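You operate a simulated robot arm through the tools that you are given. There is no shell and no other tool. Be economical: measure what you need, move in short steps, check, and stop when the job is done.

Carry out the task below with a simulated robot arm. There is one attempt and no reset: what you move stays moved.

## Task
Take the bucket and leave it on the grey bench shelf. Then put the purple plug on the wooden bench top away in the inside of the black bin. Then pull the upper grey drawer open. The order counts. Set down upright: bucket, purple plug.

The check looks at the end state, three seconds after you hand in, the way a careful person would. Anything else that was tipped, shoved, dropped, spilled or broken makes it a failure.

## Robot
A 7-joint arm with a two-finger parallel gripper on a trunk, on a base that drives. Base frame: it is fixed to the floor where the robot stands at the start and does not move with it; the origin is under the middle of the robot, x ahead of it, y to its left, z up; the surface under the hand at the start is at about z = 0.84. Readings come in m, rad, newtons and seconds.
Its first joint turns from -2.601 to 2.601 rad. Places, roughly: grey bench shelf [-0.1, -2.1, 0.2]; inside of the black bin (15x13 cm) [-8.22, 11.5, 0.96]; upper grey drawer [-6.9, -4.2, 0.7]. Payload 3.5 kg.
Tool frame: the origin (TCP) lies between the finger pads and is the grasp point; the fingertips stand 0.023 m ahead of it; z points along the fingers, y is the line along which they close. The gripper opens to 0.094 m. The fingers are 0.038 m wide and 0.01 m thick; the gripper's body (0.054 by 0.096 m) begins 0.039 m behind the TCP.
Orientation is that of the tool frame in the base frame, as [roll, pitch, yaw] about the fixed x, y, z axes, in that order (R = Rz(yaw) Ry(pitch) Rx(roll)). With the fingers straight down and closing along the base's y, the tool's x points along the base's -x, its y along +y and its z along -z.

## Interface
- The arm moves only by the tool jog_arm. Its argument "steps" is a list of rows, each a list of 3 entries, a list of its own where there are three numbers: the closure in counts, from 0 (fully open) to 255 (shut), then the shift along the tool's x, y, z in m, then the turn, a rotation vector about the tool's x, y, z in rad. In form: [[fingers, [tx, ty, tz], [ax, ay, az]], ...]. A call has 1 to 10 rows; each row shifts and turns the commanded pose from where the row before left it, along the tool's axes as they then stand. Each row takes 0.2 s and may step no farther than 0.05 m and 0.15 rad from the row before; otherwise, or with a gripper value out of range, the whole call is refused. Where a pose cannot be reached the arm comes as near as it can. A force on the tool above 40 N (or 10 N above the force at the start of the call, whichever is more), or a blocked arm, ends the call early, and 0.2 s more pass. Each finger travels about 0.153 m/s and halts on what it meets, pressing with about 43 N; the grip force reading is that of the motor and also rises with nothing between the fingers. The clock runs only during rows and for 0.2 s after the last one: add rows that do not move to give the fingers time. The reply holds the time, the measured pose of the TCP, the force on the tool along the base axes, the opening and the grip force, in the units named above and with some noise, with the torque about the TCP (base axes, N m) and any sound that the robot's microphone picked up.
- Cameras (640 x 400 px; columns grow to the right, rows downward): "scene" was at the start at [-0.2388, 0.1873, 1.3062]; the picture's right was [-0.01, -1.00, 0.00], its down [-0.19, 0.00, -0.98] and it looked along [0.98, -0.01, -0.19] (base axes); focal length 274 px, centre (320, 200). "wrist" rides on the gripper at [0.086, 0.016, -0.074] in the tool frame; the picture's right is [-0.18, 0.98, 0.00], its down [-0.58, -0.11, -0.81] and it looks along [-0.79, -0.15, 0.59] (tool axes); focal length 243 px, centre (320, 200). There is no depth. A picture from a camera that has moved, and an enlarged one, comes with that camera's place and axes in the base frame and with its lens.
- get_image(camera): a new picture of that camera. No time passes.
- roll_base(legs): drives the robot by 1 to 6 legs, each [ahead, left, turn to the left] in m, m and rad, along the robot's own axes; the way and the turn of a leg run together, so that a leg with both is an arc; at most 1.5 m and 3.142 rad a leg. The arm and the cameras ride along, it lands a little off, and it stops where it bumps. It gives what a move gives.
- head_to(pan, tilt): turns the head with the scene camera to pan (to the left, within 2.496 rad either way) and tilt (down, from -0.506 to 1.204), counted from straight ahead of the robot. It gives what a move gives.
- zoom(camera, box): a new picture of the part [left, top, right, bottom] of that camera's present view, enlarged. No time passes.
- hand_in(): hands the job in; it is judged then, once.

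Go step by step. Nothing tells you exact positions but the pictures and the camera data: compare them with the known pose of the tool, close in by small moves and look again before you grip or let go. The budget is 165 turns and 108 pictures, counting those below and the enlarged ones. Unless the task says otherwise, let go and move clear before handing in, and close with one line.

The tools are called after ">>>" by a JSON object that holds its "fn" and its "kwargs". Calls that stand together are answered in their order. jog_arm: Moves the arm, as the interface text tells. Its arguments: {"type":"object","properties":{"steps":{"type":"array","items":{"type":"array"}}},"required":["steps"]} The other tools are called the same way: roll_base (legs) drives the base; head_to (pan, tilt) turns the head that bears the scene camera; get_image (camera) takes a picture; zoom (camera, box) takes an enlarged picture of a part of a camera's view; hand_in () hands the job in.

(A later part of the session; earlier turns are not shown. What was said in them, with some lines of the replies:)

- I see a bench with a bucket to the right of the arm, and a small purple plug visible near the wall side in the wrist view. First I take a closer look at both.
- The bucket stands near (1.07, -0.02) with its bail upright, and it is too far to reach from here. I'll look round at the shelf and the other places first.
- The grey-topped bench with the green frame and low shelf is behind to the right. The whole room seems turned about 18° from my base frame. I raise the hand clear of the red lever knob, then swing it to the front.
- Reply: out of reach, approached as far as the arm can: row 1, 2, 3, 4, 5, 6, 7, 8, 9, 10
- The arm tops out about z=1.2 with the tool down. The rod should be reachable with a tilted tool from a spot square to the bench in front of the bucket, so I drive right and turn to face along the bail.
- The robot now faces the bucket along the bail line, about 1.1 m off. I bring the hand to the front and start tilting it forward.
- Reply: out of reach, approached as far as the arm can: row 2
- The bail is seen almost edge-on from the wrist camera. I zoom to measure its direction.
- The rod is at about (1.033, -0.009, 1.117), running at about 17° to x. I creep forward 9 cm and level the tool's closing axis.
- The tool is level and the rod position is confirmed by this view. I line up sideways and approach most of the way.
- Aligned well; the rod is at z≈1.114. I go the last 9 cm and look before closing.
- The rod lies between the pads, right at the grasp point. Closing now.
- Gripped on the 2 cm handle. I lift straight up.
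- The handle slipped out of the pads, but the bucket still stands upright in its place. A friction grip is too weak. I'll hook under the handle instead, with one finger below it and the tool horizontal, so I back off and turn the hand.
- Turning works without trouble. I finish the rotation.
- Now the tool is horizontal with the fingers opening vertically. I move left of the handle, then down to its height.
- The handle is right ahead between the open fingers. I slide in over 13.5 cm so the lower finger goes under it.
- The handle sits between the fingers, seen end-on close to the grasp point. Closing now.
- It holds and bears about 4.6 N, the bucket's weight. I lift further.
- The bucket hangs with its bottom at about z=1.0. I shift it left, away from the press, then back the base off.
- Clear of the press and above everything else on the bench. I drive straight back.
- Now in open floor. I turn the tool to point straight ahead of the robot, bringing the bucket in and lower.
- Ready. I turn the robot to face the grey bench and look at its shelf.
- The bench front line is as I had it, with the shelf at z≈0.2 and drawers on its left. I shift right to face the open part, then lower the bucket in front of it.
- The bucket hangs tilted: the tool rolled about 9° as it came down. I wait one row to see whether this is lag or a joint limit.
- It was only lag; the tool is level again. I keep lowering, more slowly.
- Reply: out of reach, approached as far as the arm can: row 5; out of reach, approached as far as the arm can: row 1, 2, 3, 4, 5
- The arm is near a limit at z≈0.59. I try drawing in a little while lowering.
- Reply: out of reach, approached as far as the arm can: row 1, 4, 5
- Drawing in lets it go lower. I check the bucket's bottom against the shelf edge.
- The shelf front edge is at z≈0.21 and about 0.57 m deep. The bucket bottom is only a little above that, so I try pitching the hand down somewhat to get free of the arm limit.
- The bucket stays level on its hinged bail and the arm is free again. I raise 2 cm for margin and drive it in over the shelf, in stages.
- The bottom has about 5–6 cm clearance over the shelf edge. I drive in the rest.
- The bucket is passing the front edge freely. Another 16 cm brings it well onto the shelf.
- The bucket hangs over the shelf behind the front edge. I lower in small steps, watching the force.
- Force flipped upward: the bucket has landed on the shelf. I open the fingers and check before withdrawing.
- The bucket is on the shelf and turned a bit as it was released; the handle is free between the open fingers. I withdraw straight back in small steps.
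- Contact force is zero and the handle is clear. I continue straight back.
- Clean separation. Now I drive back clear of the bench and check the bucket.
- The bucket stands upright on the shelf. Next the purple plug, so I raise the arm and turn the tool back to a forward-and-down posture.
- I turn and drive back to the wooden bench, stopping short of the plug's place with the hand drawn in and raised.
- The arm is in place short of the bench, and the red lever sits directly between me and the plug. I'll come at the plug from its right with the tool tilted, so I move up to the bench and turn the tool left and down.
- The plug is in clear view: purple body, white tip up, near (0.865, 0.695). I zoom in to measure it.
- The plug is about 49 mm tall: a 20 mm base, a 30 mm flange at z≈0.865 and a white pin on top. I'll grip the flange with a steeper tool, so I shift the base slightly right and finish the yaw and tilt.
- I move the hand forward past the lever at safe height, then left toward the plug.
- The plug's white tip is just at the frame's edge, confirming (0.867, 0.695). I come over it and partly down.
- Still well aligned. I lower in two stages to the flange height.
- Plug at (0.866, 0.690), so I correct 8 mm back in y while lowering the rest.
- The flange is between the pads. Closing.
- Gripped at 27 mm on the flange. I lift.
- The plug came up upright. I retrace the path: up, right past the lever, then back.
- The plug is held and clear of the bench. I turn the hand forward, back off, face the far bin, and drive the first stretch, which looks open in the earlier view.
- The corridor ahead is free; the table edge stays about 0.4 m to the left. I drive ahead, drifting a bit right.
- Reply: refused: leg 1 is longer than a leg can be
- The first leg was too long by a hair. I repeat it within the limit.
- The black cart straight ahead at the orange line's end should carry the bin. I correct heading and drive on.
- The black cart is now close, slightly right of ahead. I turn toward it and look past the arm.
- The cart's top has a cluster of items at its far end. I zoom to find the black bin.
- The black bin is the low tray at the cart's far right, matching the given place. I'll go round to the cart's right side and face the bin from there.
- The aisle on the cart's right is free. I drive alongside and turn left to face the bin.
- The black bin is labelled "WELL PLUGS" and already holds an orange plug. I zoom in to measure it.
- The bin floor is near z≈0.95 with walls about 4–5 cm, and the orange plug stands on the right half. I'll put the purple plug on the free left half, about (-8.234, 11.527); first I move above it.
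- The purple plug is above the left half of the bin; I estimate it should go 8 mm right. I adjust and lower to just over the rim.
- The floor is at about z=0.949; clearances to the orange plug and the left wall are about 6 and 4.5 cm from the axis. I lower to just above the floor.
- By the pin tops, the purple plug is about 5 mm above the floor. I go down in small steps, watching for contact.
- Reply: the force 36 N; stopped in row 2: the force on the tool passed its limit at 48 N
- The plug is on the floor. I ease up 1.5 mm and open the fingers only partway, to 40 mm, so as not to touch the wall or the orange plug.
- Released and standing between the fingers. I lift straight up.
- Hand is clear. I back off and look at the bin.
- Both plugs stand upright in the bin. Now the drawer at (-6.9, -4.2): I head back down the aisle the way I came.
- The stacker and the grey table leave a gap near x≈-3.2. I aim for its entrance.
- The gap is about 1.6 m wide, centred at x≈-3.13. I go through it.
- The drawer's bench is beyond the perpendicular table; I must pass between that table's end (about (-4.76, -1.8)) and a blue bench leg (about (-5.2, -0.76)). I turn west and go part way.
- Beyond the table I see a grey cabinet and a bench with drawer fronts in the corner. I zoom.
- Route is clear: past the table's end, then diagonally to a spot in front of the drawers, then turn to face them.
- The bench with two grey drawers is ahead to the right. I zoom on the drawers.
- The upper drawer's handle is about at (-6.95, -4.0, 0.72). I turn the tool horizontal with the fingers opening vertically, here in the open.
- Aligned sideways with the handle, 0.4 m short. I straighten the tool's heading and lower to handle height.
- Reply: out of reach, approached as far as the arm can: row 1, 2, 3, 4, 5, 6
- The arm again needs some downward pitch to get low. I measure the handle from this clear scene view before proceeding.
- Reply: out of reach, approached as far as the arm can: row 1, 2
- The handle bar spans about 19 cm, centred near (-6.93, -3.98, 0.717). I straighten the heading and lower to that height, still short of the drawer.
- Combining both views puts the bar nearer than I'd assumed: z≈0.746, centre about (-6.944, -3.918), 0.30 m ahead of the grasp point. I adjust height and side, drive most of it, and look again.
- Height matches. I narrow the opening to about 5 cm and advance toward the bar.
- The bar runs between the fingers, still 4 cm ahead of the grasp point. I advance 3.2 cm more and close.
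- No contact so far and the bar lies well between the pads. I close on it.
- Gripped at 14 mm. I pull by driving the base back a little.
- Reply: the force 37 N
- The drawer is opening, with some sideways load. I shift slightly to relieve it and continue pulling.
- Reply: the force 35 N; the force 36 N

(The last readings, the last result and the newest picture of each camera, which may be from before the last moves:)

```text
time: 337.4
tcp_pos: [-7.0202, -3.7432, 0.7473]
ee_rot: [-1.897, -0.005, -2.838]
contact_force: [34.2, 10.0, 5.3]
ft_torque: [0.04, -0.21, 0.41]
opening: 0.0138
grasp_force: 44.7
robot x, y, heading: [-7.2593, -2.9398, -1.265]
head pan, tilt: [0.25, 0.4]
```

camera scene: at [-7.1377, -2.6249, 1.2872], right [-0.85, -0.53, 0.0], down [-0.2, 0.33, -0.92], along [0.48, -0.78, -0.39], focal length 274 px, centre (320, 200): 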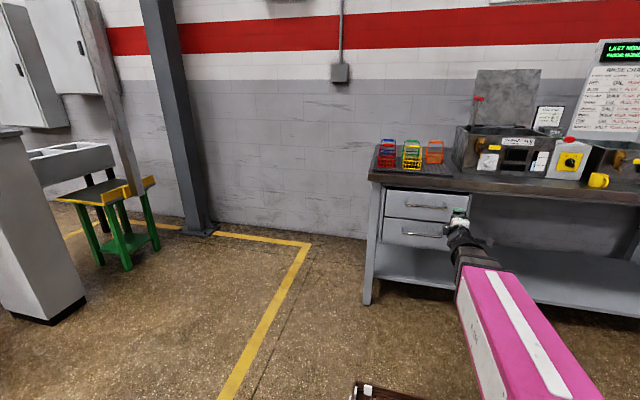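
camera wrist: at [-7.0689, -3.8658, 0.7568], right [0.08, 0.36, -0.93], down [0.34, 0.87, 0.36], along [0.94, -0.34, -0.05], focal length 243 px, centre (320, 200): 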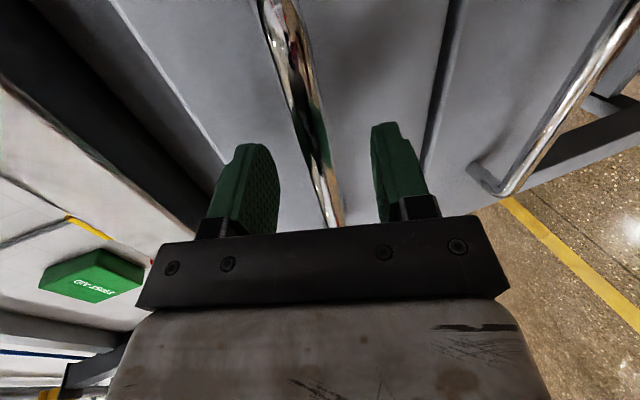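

About 17 cm open. I balance the side load and pull a bit further.

>>> {"fn": "jog_arm", "kwargs": {"steps": [[255, [-0.002, 0, 0], [0, 0, 0]], [255, [0, 0, 0], [0, 0, 0]]]}}

>>> {"fn": "roll_base", "kwargs": {"legs": [[-0.08, 0, 0]]}}

>>> {"fn": "zoom", "kwargs": {"camera": "scene", "box": [320, 120, 540, 280]}}

```text
time: 338.0
tcp_pos: [-7.0204, -3.743, 0.7473]
ee_rot: [-1.898, -0.004, -2.838]
contact_force: [-13.5, -4.4, -9.0]
ft_torque: [0.03, 0.24, -0.49]
opening: 0.0137
grasp_force: 45.5
robot x, y, heading: [-7.2604, -2.9374, -1.266]
head pan, tilt: [0.25, 0.4]
```

```text
time: 339.1
tcp_pos: [-7.0429, -3.6671, 0.7484]
ee_rot: [-1.897, -0.006, -2.836]
contact_force: [-33.2, -12.0, -14.5]
ft_torque: [0.08, 0.28, -0.43]
opening: 0.0142
grasp_force: 44.6
robot x, y, heading: [-7.2839, -2.8624, -1.266]
head pan, tilt: [0.25, 0.4]
```

```text
2.50 times, centred on (430, 200) of scene
camera zoom: at [-7.1563, -2.5714, 1.2874], right [-0.85, -0.53, 0.0], down [-0.2, 0.33, -0.92], along [0.49, -0.78, -0.39], focal length 686 px, centre (45, 200)
```

zoom: 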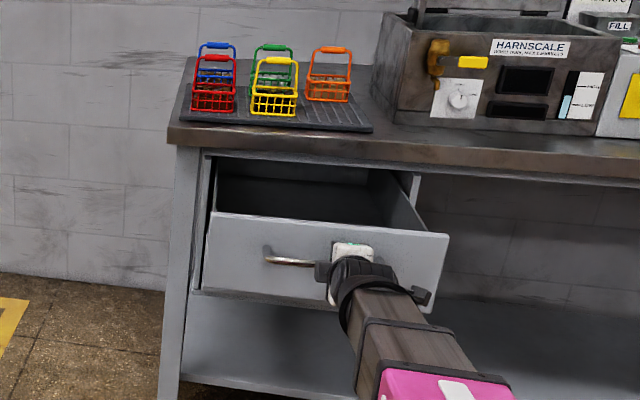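

The drawer stands about 25 cm open. I release the handle and back straight off.

>>> {"fn": "jog_arm", "kwargs": {"steps": [[255, [0.001, 0, 0], [0, 0, 0]], [115, [0, 0, 0], [0, 0, 0]], [115, [0, 0, 0], [0, 0, 0]], [115, [0, 0, 0], [0, 0, 0]], [115, [0, 0.0051, -0.0152], [0, 0, 0]], [115, [0, 0.0051, -0.0152], [0, 0, 0]], [115, [0, 0.0096, -0.0284], [0, 0, 0]], [115, [0, 0.0096, -0.0284], [0, 0, 0]]]}}

>>> {"fn": "roll_base", "kwargs": {"legs": [[-0.3, 0, 0]]}}

>>> {"fn": "get_image", "kwargs": {"camera": "scene"}}

```text
time: 340.9
tcp_pos: [-7.0711, -3.5779, 0.7482]
ee_rot: [-1.897, -0.004, -2.836]
contact_force: [-0.8, -0.3, -0.4]
ft_torque: [0.01, 0.0, 0.01]
opening: 0.0515
grasp_force: 0.2
robot x, y, heading: [-7.2871, -2.8626, -1.267]
head pan, tilt: [0.25, 0.4]
```

```text
time: 342.9
tcp_pos: [-7.167, -3.2943, 0.7461]
ee_rot: [-1.898, -0.007, -2.843]
contact_force: [0.0, 0.9, -0.7]
ft_torque: [0.03, 0.02, -0.01]
opening: 0.0516
grasp_force: 0.1
robot x, y, heading: [-7.3754, -2.5785, -1.267]
head pan, tilt: [0.25, 0.4]
```

```text
6 pictures are left
camera scene: at [-7.2433, -2.285, 1.2872], right [-0.85, -0.52, 0.0], down [-0.2, 0.33, -0.92], along [0.48, -0.79, -0.39], focal length 274 px, centre (320, 200)
```

scene: 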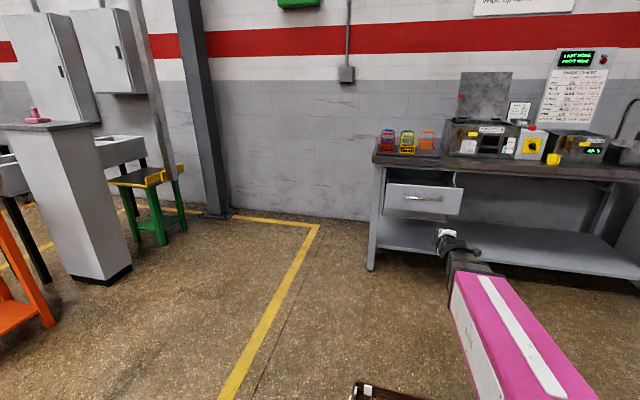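

The upper drawer stands open, the hand is clear, and nothing around it has moved. The bucket is on the shelf and the purple plug is in the bin, so I hand in.

>>> {"fn": "hand_in", "kwargs": {}}

```text
The job is handed in.
```

The job is handed in. In order, the bucket went upright on the grey bench shelf, the purple plug upright in the black bin, and the upper grey drawer is about 25 cm open; each looked right in the last picture I took of it.
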